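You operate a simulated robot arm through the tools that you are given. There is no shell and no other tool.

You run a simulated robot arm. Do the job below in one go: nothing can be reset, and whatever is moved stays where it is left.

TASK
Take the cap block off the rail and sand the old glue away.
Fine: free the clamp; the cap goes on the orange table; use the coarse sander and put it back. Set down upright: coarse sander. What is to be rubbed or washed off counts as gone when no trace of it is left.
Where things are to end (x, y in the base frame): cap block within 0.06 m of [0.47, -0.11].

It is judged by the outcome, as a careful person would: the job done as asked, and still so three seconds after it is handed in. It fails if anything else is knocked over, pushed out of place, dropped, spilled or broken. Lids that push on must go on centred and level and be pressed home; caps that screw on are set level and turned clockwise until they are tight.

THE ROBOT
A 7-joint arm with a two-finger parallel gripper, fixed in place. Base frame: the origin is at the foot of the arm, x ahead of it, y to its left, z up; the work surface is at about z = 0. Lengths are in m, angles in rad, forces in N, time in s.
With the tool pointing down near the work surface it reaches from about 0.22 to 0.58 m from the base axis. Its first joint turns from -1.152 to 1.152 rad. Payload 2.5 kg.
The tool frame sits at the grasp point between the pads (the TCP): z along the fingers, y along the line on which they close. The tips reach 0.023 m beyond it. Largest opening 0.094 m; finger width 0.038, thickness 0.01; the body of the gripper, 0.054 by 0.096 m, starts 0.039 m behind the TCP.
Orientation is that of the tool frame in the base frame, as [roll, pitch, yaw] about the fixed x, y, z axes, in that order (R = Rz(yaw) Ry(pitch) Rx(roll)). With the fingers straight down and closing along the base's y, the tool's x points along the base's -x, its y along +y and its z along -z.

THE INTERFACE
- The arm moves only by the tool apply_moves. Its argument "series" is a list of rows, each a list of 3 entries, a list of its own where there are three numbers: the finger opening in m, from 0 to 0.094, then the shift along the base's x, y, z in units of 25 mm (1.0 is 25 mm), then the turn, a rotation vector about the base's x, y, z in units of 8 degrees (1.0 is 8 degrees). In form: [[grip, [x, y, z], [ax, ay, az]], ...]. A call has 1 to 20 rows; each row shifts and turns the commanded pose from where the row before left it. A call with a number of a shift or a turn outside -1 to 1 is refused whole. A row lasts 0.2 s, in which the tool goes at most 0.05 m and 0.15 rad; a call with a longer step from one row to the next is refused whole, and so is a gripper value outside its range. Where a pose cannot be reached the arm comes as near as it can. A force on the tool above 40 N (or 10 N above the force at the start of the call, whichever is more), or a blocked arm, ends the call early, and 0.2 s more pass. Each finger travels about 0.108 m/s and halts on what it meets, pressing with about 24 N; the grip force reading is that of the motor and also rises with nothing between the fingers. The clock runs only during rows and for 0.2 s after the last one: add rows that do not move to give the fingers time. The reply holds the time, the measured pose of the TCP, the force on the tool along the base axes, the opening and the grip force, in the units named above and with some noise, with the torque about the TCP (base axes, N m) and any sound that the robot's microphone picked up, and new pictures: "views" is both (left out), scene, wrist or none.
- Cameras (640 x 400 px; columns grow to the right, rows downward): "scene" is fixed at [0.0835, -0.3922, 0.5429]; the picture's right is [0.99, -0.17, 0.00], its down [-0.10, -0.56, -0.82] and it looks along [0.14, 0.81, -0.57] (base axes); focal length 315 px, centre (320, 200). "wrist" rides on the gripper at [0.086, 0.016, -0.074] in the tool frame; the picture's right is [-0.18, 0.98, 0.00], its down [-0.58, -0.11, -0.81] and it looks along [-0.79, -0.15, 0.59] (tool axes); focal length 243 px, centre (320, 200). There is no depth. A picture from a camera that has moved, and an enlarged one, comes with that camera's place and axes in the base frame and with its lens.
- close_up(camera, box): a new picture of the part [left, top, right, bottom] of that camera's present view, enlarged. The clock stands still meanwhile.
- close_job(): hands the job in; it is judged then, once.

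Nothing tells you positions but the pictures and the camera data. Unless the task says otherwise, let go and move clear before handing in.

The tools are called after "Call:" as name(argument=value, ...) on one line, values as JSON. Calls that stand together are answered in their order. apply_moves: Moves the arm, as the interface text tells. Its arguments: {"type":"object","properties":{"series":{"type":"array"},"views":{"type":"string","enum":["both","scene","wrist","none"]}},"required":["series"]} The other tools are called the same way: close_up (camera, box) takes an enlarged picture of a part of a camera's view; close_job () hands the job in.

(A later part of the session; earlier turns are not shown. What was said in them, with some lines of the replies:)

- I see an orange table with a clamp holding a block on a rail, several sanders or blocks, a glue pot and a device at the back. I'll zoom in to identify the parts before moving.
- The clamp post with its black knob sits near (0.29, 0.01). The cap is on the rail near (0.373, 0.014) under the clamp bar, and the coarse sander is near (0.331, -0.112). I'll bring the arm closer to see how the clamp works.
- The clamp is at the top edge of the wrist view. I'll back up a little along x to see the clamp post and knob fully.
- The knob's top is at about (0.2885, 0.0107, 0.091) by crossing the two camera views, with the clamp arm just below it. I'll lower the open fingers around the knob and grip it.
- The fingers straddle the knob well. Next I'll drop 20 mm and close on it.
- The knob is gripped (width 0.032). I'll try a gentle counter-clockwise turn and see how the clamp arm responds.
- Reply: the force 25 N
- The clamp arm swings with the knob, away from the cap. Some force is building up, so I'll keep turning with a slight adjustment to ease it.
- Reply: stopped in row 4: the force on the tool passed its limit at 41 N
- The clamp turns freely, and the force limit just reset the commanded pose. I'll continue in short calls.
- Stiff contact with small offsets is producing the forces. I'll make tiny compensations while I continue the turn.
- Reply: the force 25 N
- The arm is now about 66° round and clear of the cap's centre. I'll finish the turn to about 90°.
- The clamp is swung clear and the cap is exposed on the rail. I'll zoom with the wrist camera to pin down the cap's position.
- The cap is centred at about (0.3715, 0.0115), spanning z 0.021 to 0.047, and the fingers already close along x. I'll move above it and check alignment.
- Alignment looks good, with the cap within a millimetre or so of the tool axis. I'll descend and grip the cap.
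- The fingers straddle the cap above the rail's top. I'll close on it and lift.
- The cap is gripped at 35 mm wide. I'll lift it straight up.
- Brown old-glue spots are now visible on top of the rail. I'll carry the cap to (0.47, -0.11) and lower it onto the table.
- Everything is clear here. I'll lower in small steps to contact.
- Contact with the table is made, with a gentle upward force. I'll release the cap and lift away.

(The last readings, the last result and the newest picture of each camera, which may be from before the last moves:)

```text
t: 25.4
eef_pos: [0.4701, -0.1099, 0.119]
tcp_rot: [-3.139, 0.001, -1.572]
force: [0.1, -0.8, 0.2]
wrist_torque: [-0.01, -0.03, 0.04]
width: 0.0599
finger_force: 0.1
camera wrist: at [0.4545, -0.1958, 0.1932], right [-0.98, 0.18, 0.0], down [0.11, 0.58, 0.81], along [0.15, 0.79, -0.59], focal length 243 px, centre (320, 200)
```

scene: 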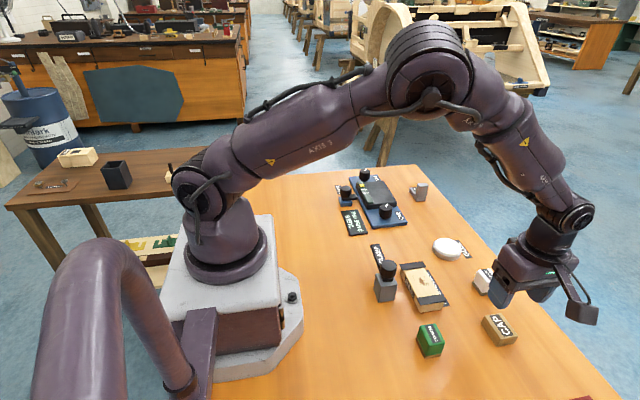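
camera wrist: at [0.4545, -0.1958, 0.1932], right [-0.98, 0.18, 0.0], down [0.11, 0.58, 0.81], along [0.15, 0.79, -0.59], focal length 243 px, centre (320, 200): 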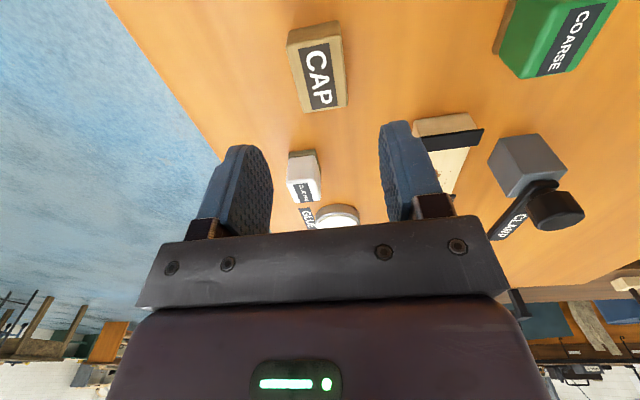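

The cap is set down at (0.47, -0.11), upright. Next I'll move over the coarse sander near (0.331, -0.112).

Call:
apply_moves(series=[[0.06, [-0.925, -0.02, 0], [0, 0, 0]], [0.06, [-0.925, -0.02, 0], [0, 0, 0]], [0.06, [-0.925, -0.02, 0], [0, 0, 0]], [0.06, [-0.925, -0.02, 0], [0, 0, 0]], [0.06, [-0.925, -0.02, 0], [0, 0, 0]], [0.06, [-0.925, -0.02, 0], [0, 0, 0]], [0.06, [0, 0, 0], [0, 0, 0]]])

Call:
close_up(camera="wrist", box=[240, 0, 400, 150])

Call:
close_up(camera="scene", box=[390, 300, 470, 370])

```text
t: 27.0
eef_pos: [0.3315, -0.1103, 0.1181]
tcp_rot: [-3.141, -0.002, -1.572]
force: [0.5, -0.6, -0.7]
wrist_torque: [0.0, 0.01, 0.03]
width: 0.06
finger_force: 0.2
camera wrist: at [0.3157, -0.1979, 0.1918], right [-0.98, 0.18, 0.0], down [0.11, 0.58, 0.81], along [0.15, 0.79, -0.59], focal length 243 px, centre (320, 200)
```

scene: 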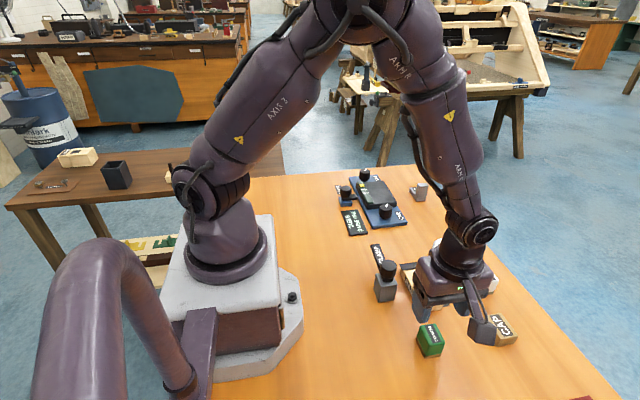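
wrist: 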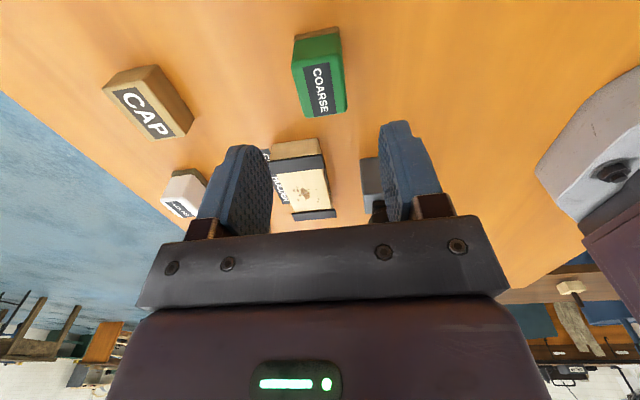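

```text
2.67 times, centred on (320, 75) of wrist
camera zoom: at [0.3157, -0.1979, 0.1918], right [-0.98, 0.18, 0.0], down [0.11, 0.58, 0.81], along [0.15, 0.79, -0.59], focal length 647 px, centre (320, 533)
```

zoom: 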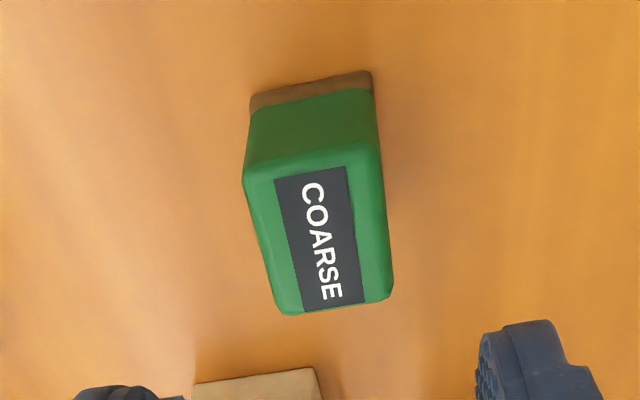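

```text
5.71 times, centred on (430, 335) of scene
camera zoom: at [0.0835, -0.3922, 0.5429], right [0.99, -0.17, 0.0], down [-0.1, -0.56, -0.82], along [0.14, 0.81, -0.57], focal length 1799 px, centre (-309, -571)
```

zoom: 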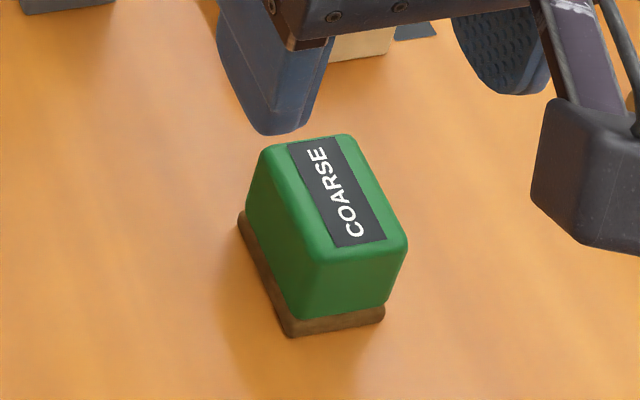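

The sander's base is centred at about (0.3305, -0.1135), aligned with the axes and about 42 mm tall. I'll descend so the fingertips stop about 12 mm above the table, then grip it.

Call:
apply_moves(series=[[0.06, [-0.02, -0.064, -0.8], [0, 0, 0]], [0.06, [0, 0, -0.8], [0, 0, 0]], [0.06, [0, 0, -0.8], [0, 0, 0]], [0.06, [0, 0, -0.6], [0, 0, 0]], [0.06, [0, 0, -0.36], [0, 0, 0]], [0.06, [0, 0, 0], [0, 0, 0]], [0.022, [0, 0, 0], [0, 0, 0]], [0.022, [0, 0, 0], [0, 0, 0]], [0.022, [0, 0, 0], [0, 0, 0]]])

Call:
close_up(camera="scene", box=[390, 300, 470, 370])

Call:
close_up(camera="wrist", box=[220, 80, 420, 240])

```text
t: 29.0
eef_pos: [0.3302, -0.1135, 0.0337]
tcp_rot: [-3.138, 0.002, -1.57]
force: [0.5, 0.1, -0.4]
wrist_torque: [0.04, -0.03, 0.0]
width: 0.0312
finger_force: 23.9
camera wrist: at [0.3154, -0.2001, 0.1084], right [-0.98, 0.18, 0.0], down [0.11, 0.58, 0.81], along [0.15, 0.79, -0.59], focal length 243 px, centre (320, 200)
```

scene: 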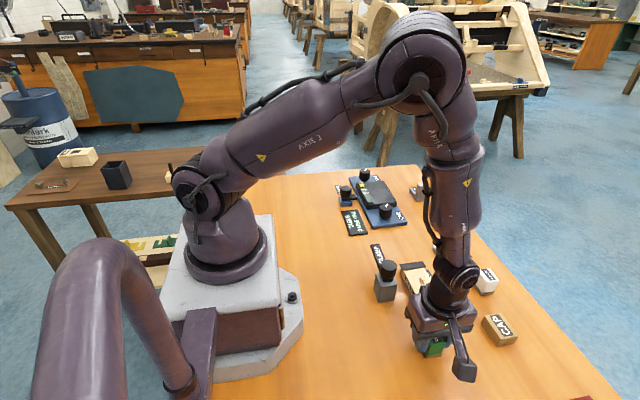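
wrist: 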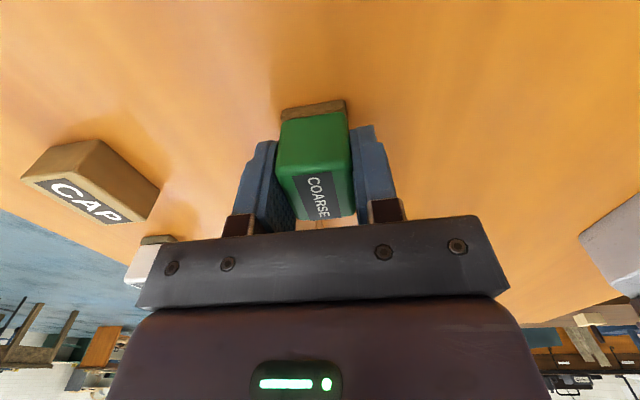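

```text
5.71 times, centred on (430, 335) of scene
camera zoom: at [0.0835, -0.3922, 0.5429], right [0.99, -0.17, 0.0], down [-0.1, -0.56, -0.82], along [0.14, 0.81, -0.57], focal length 1799 px, centre (-309, -571)
```

zoom: 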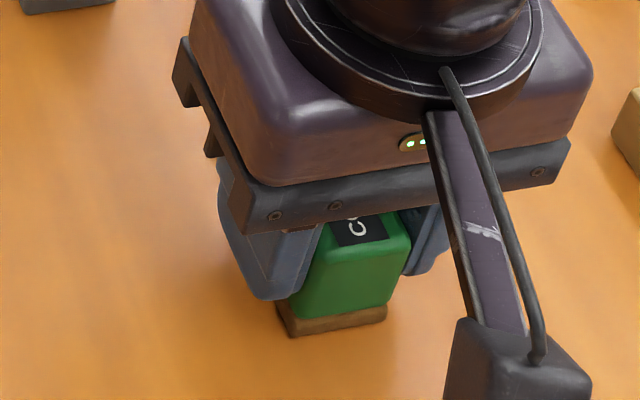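

```text
2.50 times, centred on (320, 160) of wrist
camera zoom: at [0.3154, -0.2001, 0.1084], right [-0.98, 0.18, 0.0], down [0.11, 0.58, 0.81], along [0.15, 0.79, -0.59], focal length 606 px, centre (320, 300)
```

zoom: 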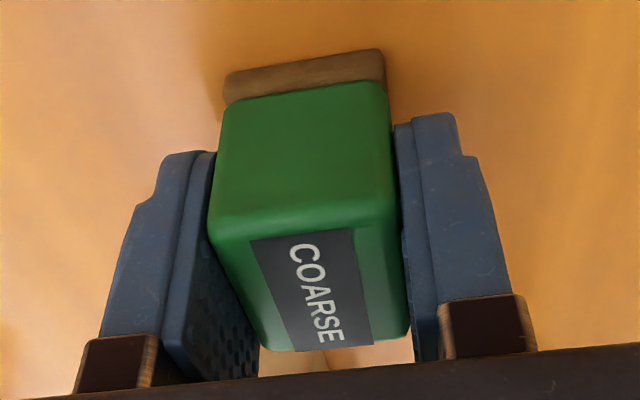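

The sander is firmly gripped at 31 mm. I'll lift it, carry it above the rail and lower to just above the glue spots.

Call:
apply_moves(series=[[0.022, [0, 0, 0.3], [0, 0, 0]], [0.022, [0, 0, 0.9], [0, 0, 0]], [0.022, [0, 0, 0.9], [0, 0, 0]], [0.022, [0, 0, 0.9], [0, 0, 0]], [0.022, [0, 0, 0.4], [0, 0, 0]], [0.022, [0.27, 0.843, 0], [0, 0, 0]], [0.022, [0.27, 0.843, 0], [0, 0, 0]], [0.022, [0.27, 0.843, 0], [0, 0, 0]], [0.022, [0.27, 0.843, 0], [0, 0, 0]], [0.022, [0.27, 0.843, 0], [0, 0, 0]], [0.022, [0.27, 0.843, 0], [0, 0, 0]], [0.022, [0, 0, -0.8], [0, 0, 0]], [0.022, [0, 0, -0.8], [0, 0, 0]], [0.022, [0, 0, -0.4], [0, 0, 0]], [0.022, [0, 0, 0], [0, 0, 0]]])

Call:
close_up(camera="scene", box=[376, 240, 472, 315])

Call:
close_up(camera="wrist", box=[200, 40, 440, 240])

```text
t: 32.2
eef_pos: [0.3697, 0.013, 0.0695]
tcp_rot: [-3.139, 0.0, -1.57]
force: [0.0, 0.5, -0.7]
wrist_torque: [0.0, 0.01, 0.01]
width: 0.0312
finger_force: 23.8
camera wrist: at [0.3559, -0.0738, 0.1441], right [-0.98, 0.18, 0.0], down [0.11, 0.58, 0.81], along [0.15, 0.79, -0.59], focal length 243 px, centre (320, 200)
```

scene: 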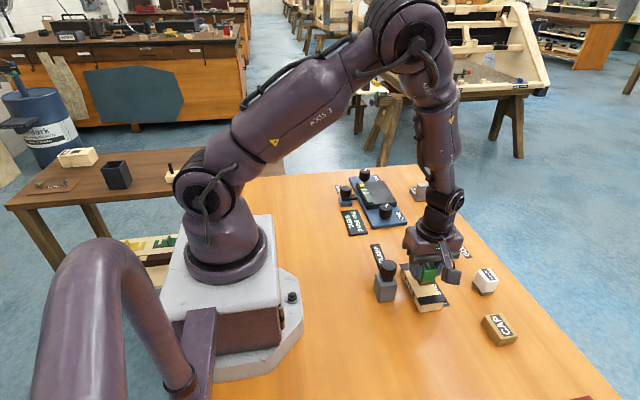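
wrist: 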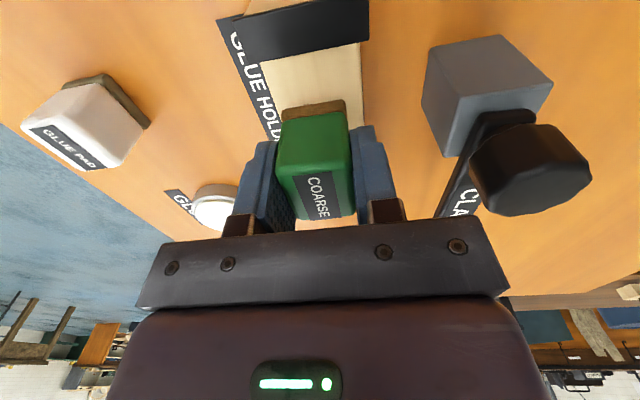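

```text
5.33 times, centred on (424, 278) of scene
camera zoom: at [0.0835, -0.3922, 0.5429], right [0.99, -0.17, 0.0], down [-0.1, -0.56, -0.82], along [0.14, 0.81, -0.57], focal length 1679 px, centre (-235, -213)
```

zoom: 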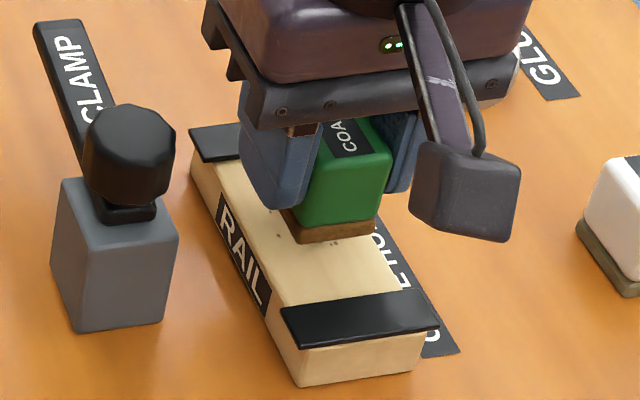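

```text
2.00 times, centred on (320, 140) of wrist
camera zoom: at [0.3559, -0.0738, 0.1441], right [-0.98, 0.18, 0.0], down [0.11, 0.58, 0.81], along [0.15, 0.79, -0.59], focal length 485 px, centre (320, 320)
```

zoom: 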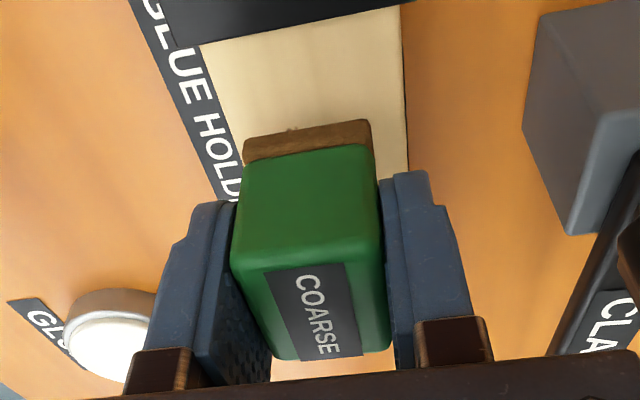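

The sander hovers about 1 cm above the rail. I'll lower it until light contact.

Call:
apply_moves(series=[[0.022, [0, 0, -0.3], [0, 0, 0]], [0.022, [0, 0, -0.1], [0, 0, 0]], [0.022, [0, 0, -0.02], [0, 0, 0]], [0.022, [0, 0, 0], [0, 0, 0]]], views="none")

```text
t: 33.2
eef_pos: [0.3713, 0.0134, 0.0583]
tcp_rot: [-3.139, 0.0, -1.57]
force: [0.2, 0.1, -0.1]
wrist_torque: [-0.01, 0.01, -0.03]
width: 0.0314
finger_force: 23.2
```

Call:
apply_moves(series=[[0.022, [0, 0, -0.02], [0, 0, 0]], [0.022, [0, 0, -0.02], [0, 0, 0]], [0.022, [0, 0, 0], [0, 0, 0]]], views="none")

```text
t: 34.0
eef_pos: [0.3714, 0.0131, 0.0587]
tcp_rot: [-3.139, 0.004, -1.57]
force: [-0.8, 0.0, -0.1]
wrist_torque: [0.0, 0.03, -0.01]
width: 0.0315
finger_force: 23.7
```

Call:
apply_moves(series=[[0.022, [0, 0, -0.02], [0, 0, 0]], [0.022, [0, 0, -0.02], [0, 0, 0]], [0.022, [0, 0, 0], [0, 0, 0]]], views="none")

```text
t: 34.8
eef_pos: [0.3706, 0.0121, 0.0584]
tcp_rot: [-3.138, 0.0, -1.571]
force: [-5.6, -0.8, 19.2]
wrist_torque: [0.0, 0.14, -0.02]
width: 0.0315
finger_force: 24.8
```

Contact is made at about 19 N. I'll ease slightly and start rubbing with short strokes that stay between the two black bands.

Call:
apply_moves(series=[[0.022, [0, 0, 0.008], [0, 0, 0]], [0.022, [0, 0.3, 0], [0, 0, 0]], [0.022, [0, -0.3, 0], [0, 0, 0]], [0.022, [0, -0.3, 0], [0, 0, 0]], [0.022, [0, 0.3, 0], [0, 0, 0]], [0.022, [0, 0.3, 0], [0, 0, 0]], [0.022, [0, -0.3, 0], [0, 0, 0]], [0.022, [0, -0.3, 0], [0, 0, 0]], [0.022, [0, 0.3, 0], [0, 0, 0]]], views="wrist")

```text
t: 36.8
eef_pos: [0.3712, 0.0109, 0.0576]
tcp_rot: [-3.14, -0.001, -1.573]
force: [-0.4, -7.9, 17.8]
wrist_torque: [-0.1, 0.04, 0.03]
width: 0.0313
finger_force: 24.1
camera wrist: at [0.3558, -0.0747, 0.1319], right [-0.98, 0.19, 0.0], down [0.11, 0.58, 0.81], along [0.15, 0.79, -0.59], focal length 243 px, centre (320, 200)
```

wrist: 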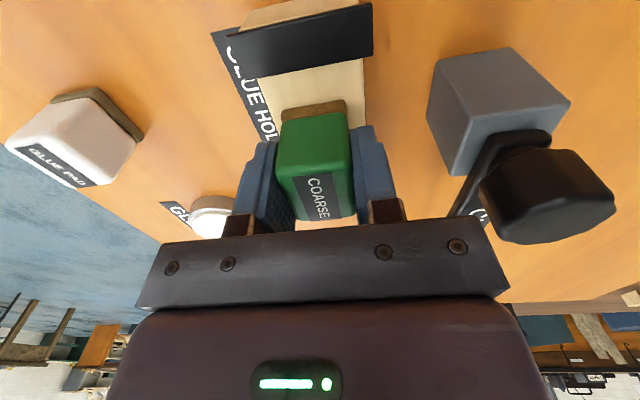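

Rubbing works smoothly. I'll continue with strokes along x and y that cover the whole spotted area.

Call:
apply_moves(series=[[0.022, [0, 0.25, 0], [0, 0, 0]], [0.022, [0.3, 0, 0], [0, 0, 0]], [0.022, [-0.3, 0, 0], [0, 0, 0]], [0.022, [-0.3, 0, 0], [0, 0, 0]], [0.022, [0.3, 0, 0], [0, 0, 0]], [0.022, [0.3, 0, 0], [0, 0, 0]], [0.022, [-0.3, 0, 0], [0, 0, 0]], [0.022, [-0.3, -0.2, 0], [0, 0, 0]], [0.022, [0.3, 0, 0], [0, 0, 0]], [0.022, [0.3, 0, 0], [0, 0, 0]], [0.022, [-0.3, -0.2, 0], [0, 0, 0]], [0.022, [-0.3, 0, 0], [0, 0, 0]], [0.022, [0.3, 0, 0], [0, 0, 0]], [0.022, [0.3, 0, 0], [0, 0, 0]], [0.022, [-0.3, 0.3, 0], [0, 0, 0]], [0.022, [0, 0.3, 0], [0, 0, 0]], [0.022, [0, -0.3, 0], [0, 0, 0]], [0.022, [0, -0.3, 0], [0, 0, 0]], [0.022, [0, 0.3, 0], [0, 0, 0]]], views="none")

```text
t: 40.8
eef_pos: [0.3715, 0.0166, 0.058]
tcp_rot: [-3.139, 0.001, -1.57]
force: [0.5, -0.4, -0.2]
wrist_torque: [-0.01, -0.01, 0.0]
width: 0.0314
finger_force: 24.1
```

The contact force has dropped to about zero, so I'll lift and inspect the rail surface.

Call:
apply_moves(series=[[0.022, [0, 0, 0.6], [0, 0, 0]], [0.022, [0, 0, 0.9], [0, 0, 0]], [0.022, [0, 0, 0.9], [0, 0, 0]], [0.022, [0, 0, 0.6], [0, 0, 0]], [0.022, [0, 0, 0], [0, 0, 0]]])

Call:
close_up(camera="scene", box=[392, 255, 456, 315])

Call:
close_up(camera="wrist", box=[220, 0, 420, 240])

```text
t: 42.0
eef_pos: [0.3707, 0.0172, 0.1324]
tcp_rot: [-3.141, 0.002, -1.57]
force: [0.2, 0.6, -1.4]
wrist_torque: [-0.02, -0.05, 0.03]
width: 0.0313
finger_force: 23.8
camera wrist: at [0.3555, -0.0697, 0.207], right [-0.98, 0.18, 0.0], down [0.11, 0.58, 0.81], along [0.15, 0.79, -0.59], focal length 243 px, centre (320, 200)
```

scene: 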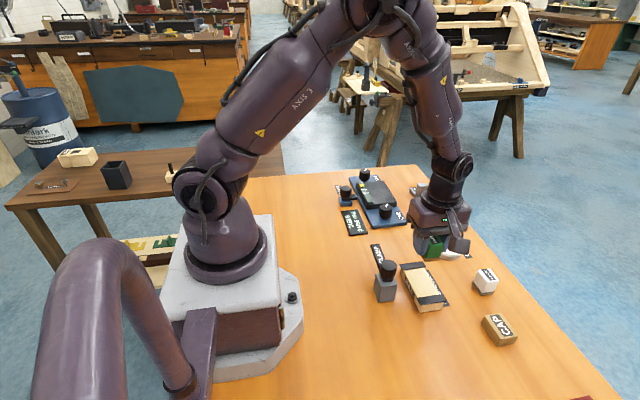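
wrist: 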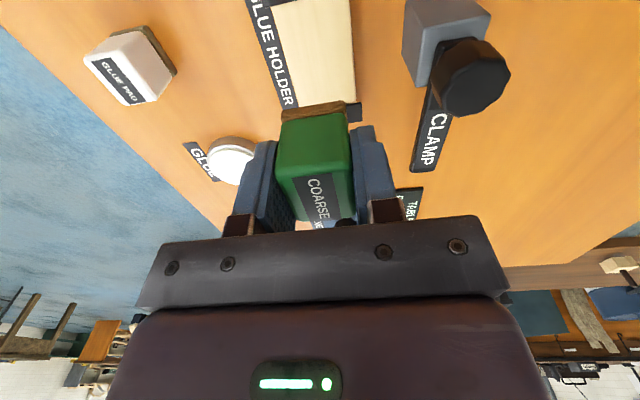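

```text
6.67 times, centred on (424, 285) of scene
camera zoom: at [0.0835, -0.3922, 0.5429], right [0.99, -0.17, 0.0], down [-0.1, -0.56, -0.82], along [0.14, 0.81, -0.57], focal length 2099 px, centre (-373, -367)
```

zoom: 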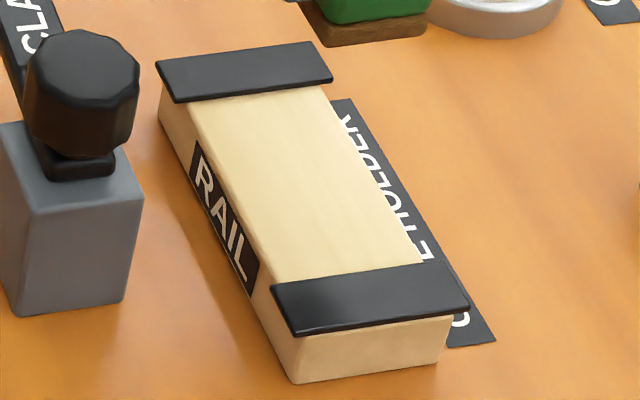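

```text
1.67 times, centred on (320, 120) of wrist
camera zoom: at [0.3555, -0.0697, 0.207], right [-0.98, 0.18, 0.0], down [0.11, 0.58, 0.81], along [0.15, 0.79, -0.59], focal length 404 px, centre (320, 333)
```

zoom: 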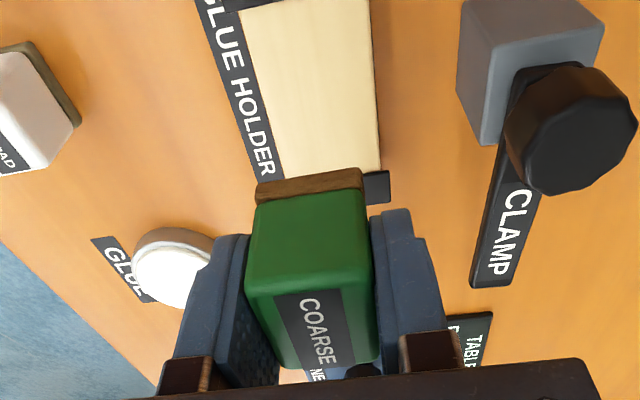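

The surface looks clean. I'll zoom in closely for faint traces.

Call:
close_up(camera="scene", box=[408, 264, 440, 298])

Call:
close_up(camera="wrist", box=[270, 0, 370, 110])

```text
11.76 times, centred on (424, 281) of scene
camera zoom: at [0.0835, -0.3922, 0.5429], right [0.99, -0.17, 0.0], down [-0.1, -0.56, -0.82], along [0.14, 0.81, -0.57], focal length 3704 px, centre (-904, -753)
```

zoom: 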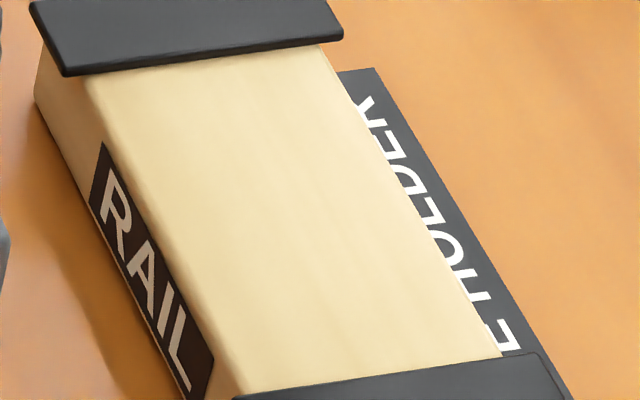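

```text
3.64 times, centred on (320, 55) of wrist
camera zoom: at [0.3555, -0.0697, 0.207], right [-0.98, 0.18, 0.0], down [0.11, 0.58, 0.81], along [0.15, 0.79, -0.59], focal length 882 px, centre (320, 727)
```

zoom: 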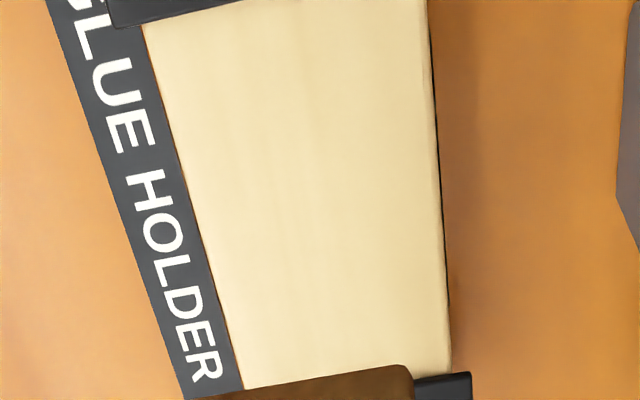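

No trace is visible in either view. To be sure, I'll make one more light pass over the same area before putting the sander back.

Call:
apply_moves(series=[[0.022, [0, 0, -0.9], [0, 0, 0]], [0.022, [0, 0, -0.9], [0, 0, 0]], [0.022, [0, 0, -0.8], [0, 0, 0]], [0.022, [0, 0, -0.3], [0, 0, 0]], [0.022, [0, 0, -0.1], [0, 0, 0]], [0.022, [0, 0, -0.01], [0, 0, 0]], [0.022, [0, 0, 0], [0, 0, 0]]], views="none")

```text
t: 43.6
eef_pos: [0.3716, 0.0163, 0.0557]
tcp_rot: [-3.141, -0.001, -1.571]
force: [0.3, -0.6, 0.9]
wrist_torque: [-0.02, 0.04, 0.04]
width: 0.0314
finger_force: 24.4
```

Call:
apply_moves(series=[[0.022, [0, 0, -0.02], [0, 0, 0]], [0.022, [0, 0, 0], [0, 0, 0]]], views="none")

```text
t: 44.2
eef_pos: [0.3702, 0.0163, 0.0567]
tcp_rot: [-3.14, -0.001, -1.571]
force: [-3.5, 0.4, 15.1]
wrist_torque: [-0.02, 0.16, 0.01]
width: 0.0314
finger_force: 24.2
```

Contact is at about 15 N. I'll do the second rubbing pass.

Call:
apply_moves(series=[[0.022, [0, 0.2, 0], [0, 0, 0]], [0.022, [0.3, 0, 0], [0, 0, 0]], [0.022, [-0.3, 0, 0], [0, 0, 0]], [0.022, [-0.3, 0, 0], [0, 0, 0]], [0.022, [0.3, -0.1, 0], [0, 0, 0]], [0.022, [0.3, -0.1, 0], [0, 0, 0]], [0.022, [-0.3, 0, 0], [0, 0, 0]], [0.022, [-0.3, 0, 0], [0, 0, 0]], [0.022, [0.3, -0.1, 0], [0, 0, 0]], [0.022, [0.3, -0.1, 0], [0, 0, 0]], [0.022, [-0.3, 0, 0], [0, 0, 0]], [0.022, [-0.3, 0, 0], [0, 0, 0]], [0.022, [0.3, -0.1, 0], [0, 0, 0]], [0.022, [0, -0.1, 0], [0, 0, 0]], [0.022, [0, 0.3, 0], [0, 0, 0]], [0.022, [0, 0.3, 0], [0, 0, 0]], [0.022, [0, -0.3, 0], [0, 0, 0]], [0.022, [0, -0.1, 0], [0, 0, 0]]], views="none")

```text
t: 48.0
eef_pos: [0.3723, 0.013, 0.0569]
tcp_rot: [-3.139, 0.0, -1.571]
force: [0.7, 3.1, 8.6]
wrist_torque: [0.04, 0.06, -0.02]
width: 0.031
finger_force: 24.5
```

Call:
apply_moves(series=[[0.022, [0, 0, 0.6], [0, 0, 0]], [0.022, [0, 0, 0.9], [0, 0, 0]], [0.022, [0, 0, 0.9], [0, 0, 0]], [0.022, [0, 0, 0.4], [0, 0, 0]], [0.022, [0, 0, 0], [0, 0, 0]]], views="wrist")

Call:
close_up(camera="scene", box=[400, 252, 448, 300])

Call:
close_up(camera="wrist", box=[240, 60, 400, 240])

```text
t: 49.2
eef_pos: [0.3699, 0.0122, 0.1272]
tcp_rot: [-3.14, 0.001, -1.57]
force: [-1.0, -0.1, -0.4]
wrist_torque: [0.02, 0.0, 0.01]
width: 0.0313
finger_force: 24.7
camera wrist: at [0.3556, -0.0745, 0.201], right [-0.98, 0.18, 0.0], down [0.11, 0.58, 0.81], along [0.15, 0.79, -0.59], focal length 243 px, centre (320, 200)
```

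wrist: 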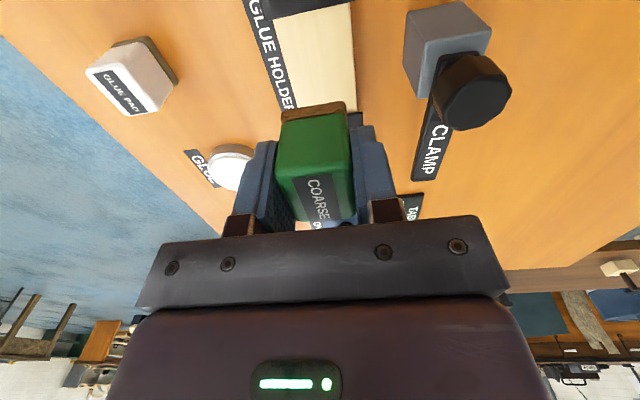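

```text
8.33 times, centred on (424, 276) of scene
camera zoom: at [0.0835, -0.3922, 0.5429], right [0.99, -0.17, 0.0], down [-0.1, -0.56, -0.82], along [0.14, 0.81, -0.57], focal length 2624 px, centre (-547, -433)
```

zoom: 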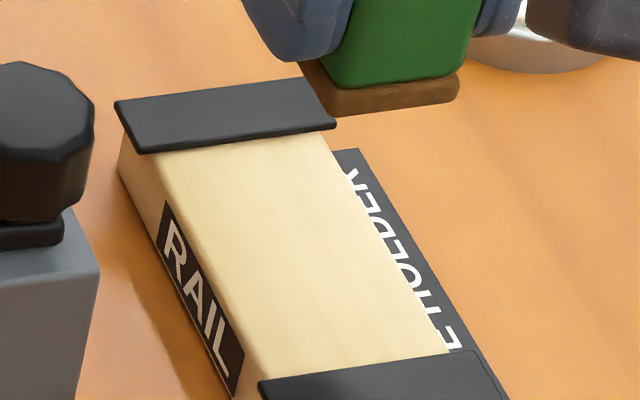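

```text
2.22 times, centred on (320, 150) of wrist
camera zoom: at [0.3556, -0.0745, 0.201], right [-0.98, 0.18, 0.0], down [0.11, 0.58, 0.81], along [0.15, 0.79, -0.59], focal length 539 px, centre (320, 311)
```

zoom: 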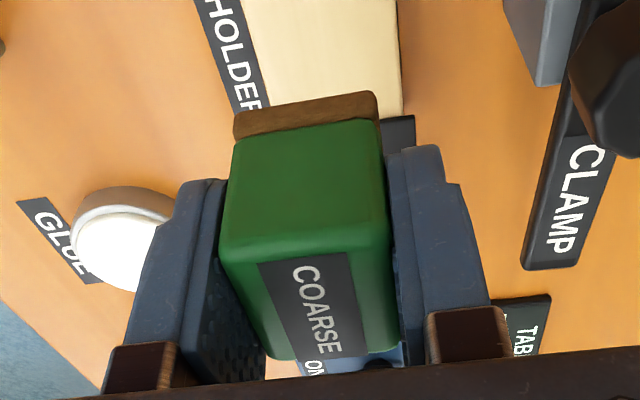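

The rail is clean. I'll return the sander to its original place near (0.3305, -0.1135).

Call:
apply_moves(series=[[0.022, [-0.27, -0.835, 0], [0, 0, 0]], [0.022, [-0.27, -0.835, 0], [0, 0, 0]], [0.022, [-0.27, -0.835, 0], [0, 0, 0]], [0.022, [-0.27, -0.835, 0], [0, 0, 0]], [0.022, [-0.27, -0.835, 0], [0, 0, 0]], [0.022, [-0.27, -0.835, 0], [0, 0, 0]], [0.022, [0, 0, -0.9], [0, 0, 0]], [0.022, [0, 0, -0.9], [0, 0, 0]], [0.022, [0, 0, -0.9], [0, 0, 0]], [0.022, [0, 0, -0.6], [0, 0, 0]], [0.022, [0, 0, -0.2], [0, 0, 0]], [0.022, [0, 0, 0], [0, 0, 0]]])

Call:
close_up(camera="scene", box=[390, 300, 470, 370])

```text
t: 51.8
eef_pos: [0.3315, -0.1147, 0.0387]
tcp_rot: [-3.138, 0.001, -1.571]
force: [-0.5, 0.2, -0.1]
wrist_torque: [0.0, 0.0, -0.04]
width: 0.0313
finger_force: 24.5
camera wrist: at [0.3152, -0.2001, 0.1128], right [-0.98, 0.18, 0.0], down [0.11, 0.58, 0.81], along [0.15, 0.79, -0.59], focal length 243 px, centre (320, 200)
```

scene: 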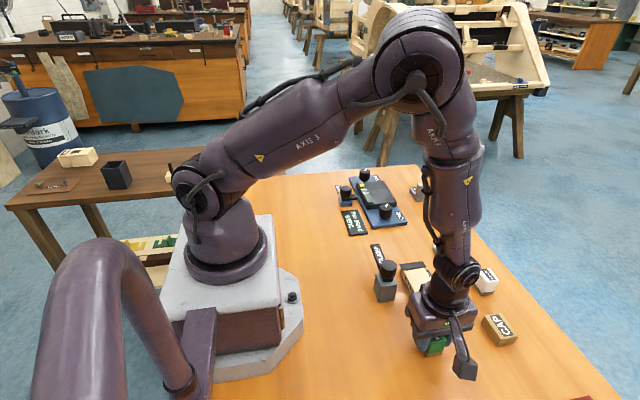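
wrist: 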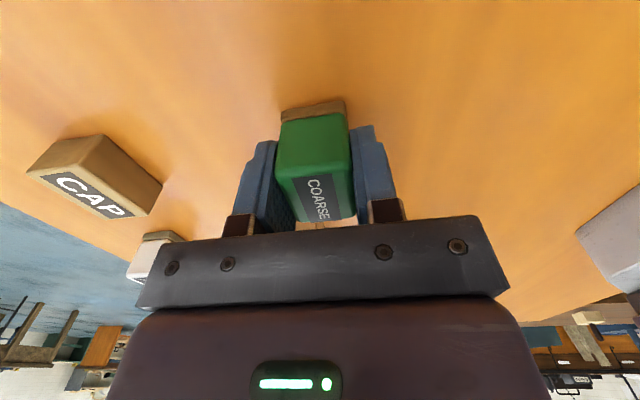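

```text
5.71 times, centred on (430, 335) of scene
camera zoom: at [0.0835, -0.3922, 0.5429], right [0.99, -0.17, 0.0], down [-0.1, -0.56, -0.82], along [0.14, 0.81, -0.57], focal length 1799 px, centre (-309, -571)
```

zoom: 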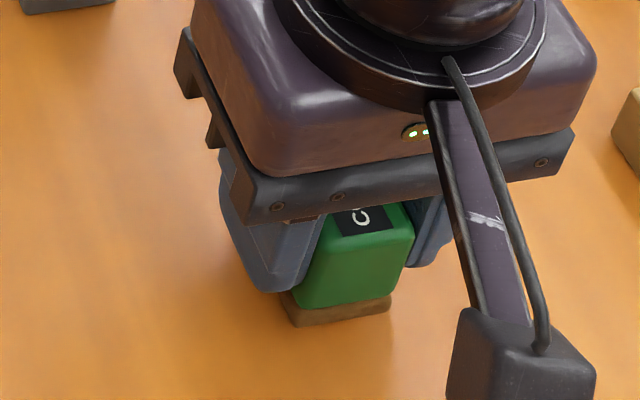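

The sander is about 5 mm above its original spot. I'll lower gently until it touches.

Call:
apply_moves(series=[[0.022, [0, 0, -0.12], [0, 0, 0]], [0.022, [0, 0, -0.06], [0, 0, 0]], [0.022, [0, 0, -0.02], [0, 0, 0]], [0.022, [0, 0, 0], [0, 0, 0]]], views="none")

```text
t: 52.8
eef_pos: [0.3305, -0.1134, 0.0347]
tcp_rot: [-3.138, -0.002, -1.569]
force: [-0.2, 0.1, -0.4]
wrist_torque: [-0.02, 0.02, 0.03]
width: 0.0312
finger_force: 24.1
```

Call:
apply_moves(series=[[0.022, [0, 0, -0.02], [0, 0, 0]], [0.022, [0, 0, -0.02], [0, 0, 0]], [0.022, [0, 0, 0], [0, 0, 0]]], views="none")

```text
t: 53.6
eef_pos: [0.33, -0.113, 0.0324]
tcp_rot: [-3.139, 0.001, -1.571]
force: [0.1, 0.9, -1.0]
wrist_torque: [-0.01, -0.02, 0.01]
width: 0.0315
finger_force: 24.1
```

Call:
apply_moves(series=[[0.022, [0, 0, -0.02], [0, 0, 0]], [0.022, [0, 0, 0], [0, 0, 0]]], views="none")

```text
t: 54.2
eef_pos: [0.3305, -0.1139, 0.0331]
tcp_rot: [3.142, 0.0, -1.571]
force: [-3.5, 0.9, 8.8]
wrist_torque: [0.02, 0.13, -0.02]
width: 0.0314
finger_force: 24.5
```

Contact with the table is made at about 9 N. I'll release the sander and lift clear.

Call:
apply_moves(series=[[0.022, [0, 0, 0.006], [0, 0, 0]], [0.05, [0, 0, 0], [0, 0, 0]], [0.06, [0, 0, 0], [0, 0, 0]], [0.06, [0, 0, 0.3], [0, 0, 0]], [0.06, [0, 0, 0.8], [0, 0, 0]], [0.06, [0, 0, 0.9], [0, 0, 0]], [0.06, [0, 0, 0.9], [0, 0, 0]], [0.06, [0, 0, 0.9], [0, 0, 0]], [0.06, [0, 0, 0.9], [0, 0, 0]], [0.06, [0, 0, 0.9], [0, 0, 0]], [0.06, [0, 0, 0.9], [0, 0, 0]], [0.06, [0, 0, 0], [0, 0, 0]]])

Call:
close_up(camera="scene", box=[350, 230, 550, 370])

Call:
close_up(camera="scene", box=[408, 264, 440, 298])

```text
t: 56.8
eef_pos: [0.3305, -0.114, 0.1965]
tcp_rot: [-3.14, 0.002, -1.572]
force: [-0.6, -0.7, -0.1]
wrist_torque: [-0.01, 0.0, -0.02]
width: 0.0603
finger_force: 0.3
camera wrist: at [0.3145, -0.1998, 0.2699], right [-0.98, 0.18, 0.0], down [0.11, 0.58, 0.81], along [0.15, 0.79, -0.59], focal length 243 px, centre (320, 200)
```

scene: 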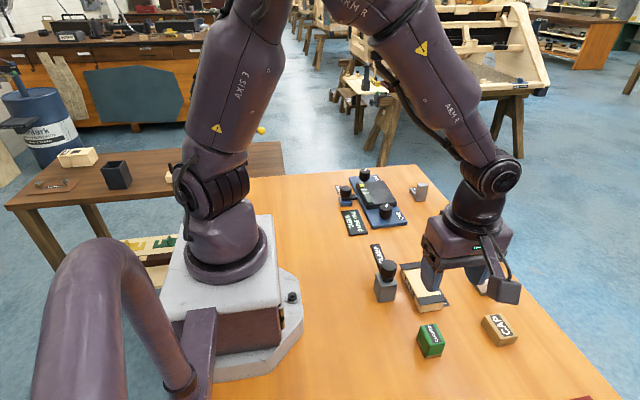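
wrist: 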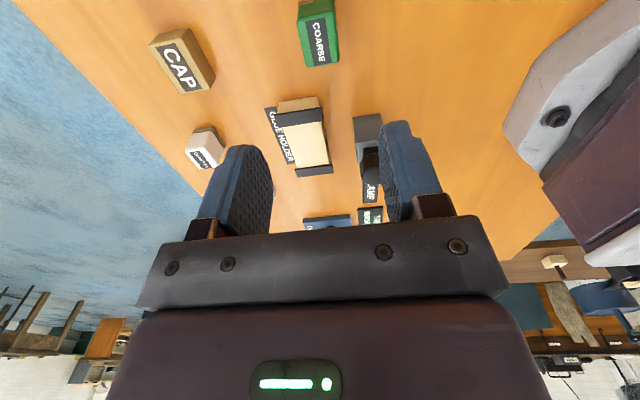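

```text
2.86 times, centred on (450, 300) of scene
camera zoom: at [0.0835, -0.3922, 0.5429], right [0.99, -0.17, 0.0], down [-0.1, -0.56, -0.82], along [0.14, 0.81, -0.57], focal length 900 px, centre (-51, -86)
```

zoom: 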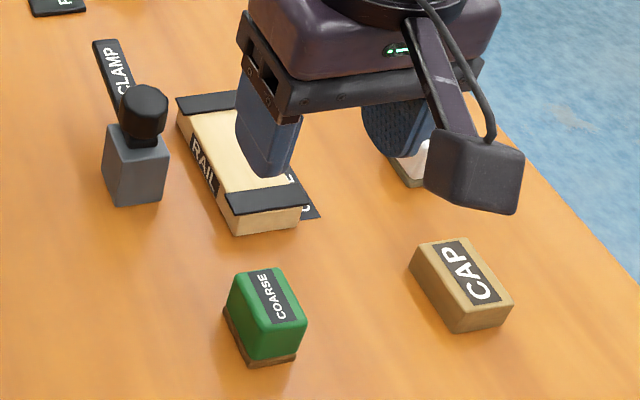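

```text
11.76 times, centred on (424, 281) of scene
camera zoom: at [0.0835, -0.3922, 0.5429], right [0.99, -0.17, 0.0], down [-0.1, -0.56, -0.82], along [0.14, 0.81, -0.57], focal length 3704 px, centre (-904, -753)
```

zoom: 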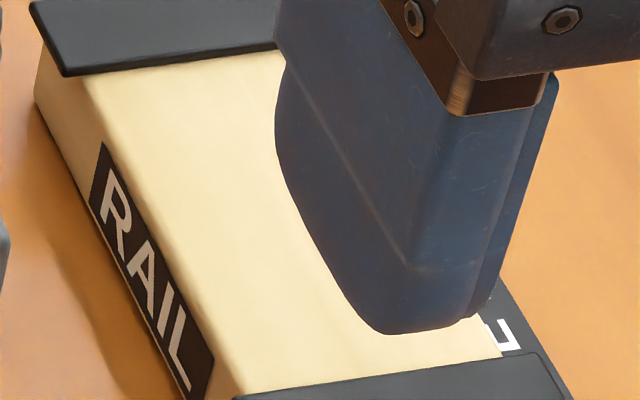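

The sander is back upright in place, and the cap sits at its target with the clamp swung aside. I'll take a last look at the rail from the wrist camera before handing in.

Call:
close_up(camera="wrist", box=[255, 80, 345, 190])

Call:
apply_moves(series=[[0.06, [0, 0, 1], [0, 0, 0]], [0.06, [0, 0, 1], [0, 0, 0]], [0.06, [0, 0, 1], [0, 0, 0]], [0.06, [0, 0, 0], [0, 0, 0]]], views="scene")

Call:
close_up(camera="scene", box=[392, 250, 456, 314])

```text
3.64 times, centred on (300, 135) of wrist
camera zoom: at [0.3145, -0.1998, 0.2699], right [-0.98, 0.18, 0.0], down [0.11, 0.58, 0.81], along [0.15, 0.79, -0.59], focal length 882 px, centre (393, 436)
```

zoom: 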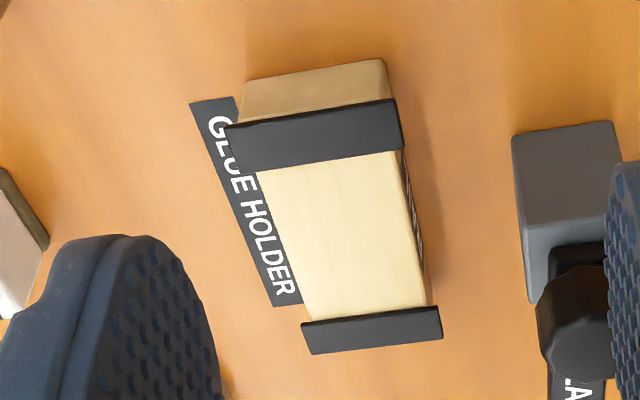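

```text
t: 57.8
eef_pos: [0.3301, -0.1139, 0.2714]
tcp_rot: [-3.14, 0.003, -1.571]
force: [-0.2, 0.7, 0.3]
wrist_torque: [0.0, 0.0, 0.04]
width: 0.06
finger_force: 0.1
```

scene: 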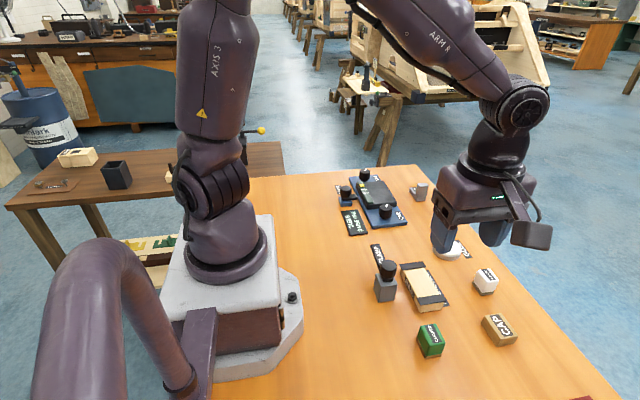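

```text
6.25 times, centred on (424, 282) of scene
camera zoom: at [0.0835, -0.3922, 0.5429], right [0.99, -0.17, 0.0], down [-0.1, -0.56, -0.82], along [0.14, 0.81, -0.57], focal length 1968 px, centre (-330, -312)
```

zoom: 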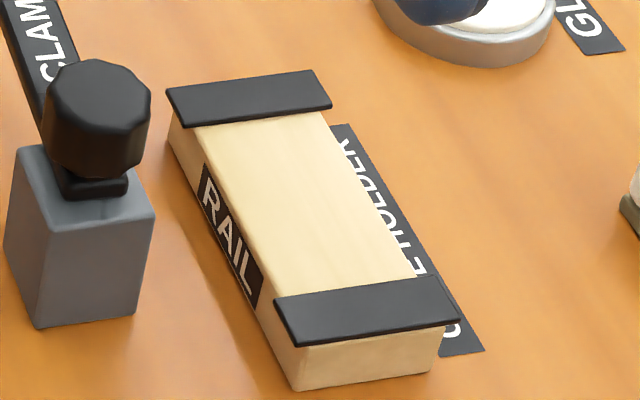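

The rail is clean, the cap is at its target on the orange table, and the sander stands upright in its original spot. The clamp is free and the arm is clear, so I'm handing the job in.

Call:
close_job()

```text
The job is handed in.
```

The job is done and handed in; I don't have the judge's result.

- **Clamp:** freed by turning its knob about 90° counter-clockwise. It now points away from the rail.
- **Cap block:** lifted off the rail and set upright on the orange table at about (0.470, -0.110), essentially on the target.
- **Old glue:** rubbed off the top of the rail with the coarse sander in two passes. Close-ups from both cameras showed no trace left. I did not look at the underside of the cap.
- **Coarse sander:** put back upright at about (0.330, -0.114), where I picked it up.

Nothing else was knocked or moved that I could see. The force limit tripped once, at 41 N, while I was turning the clamp knob. The gripper is open and the arm is clear of the table.
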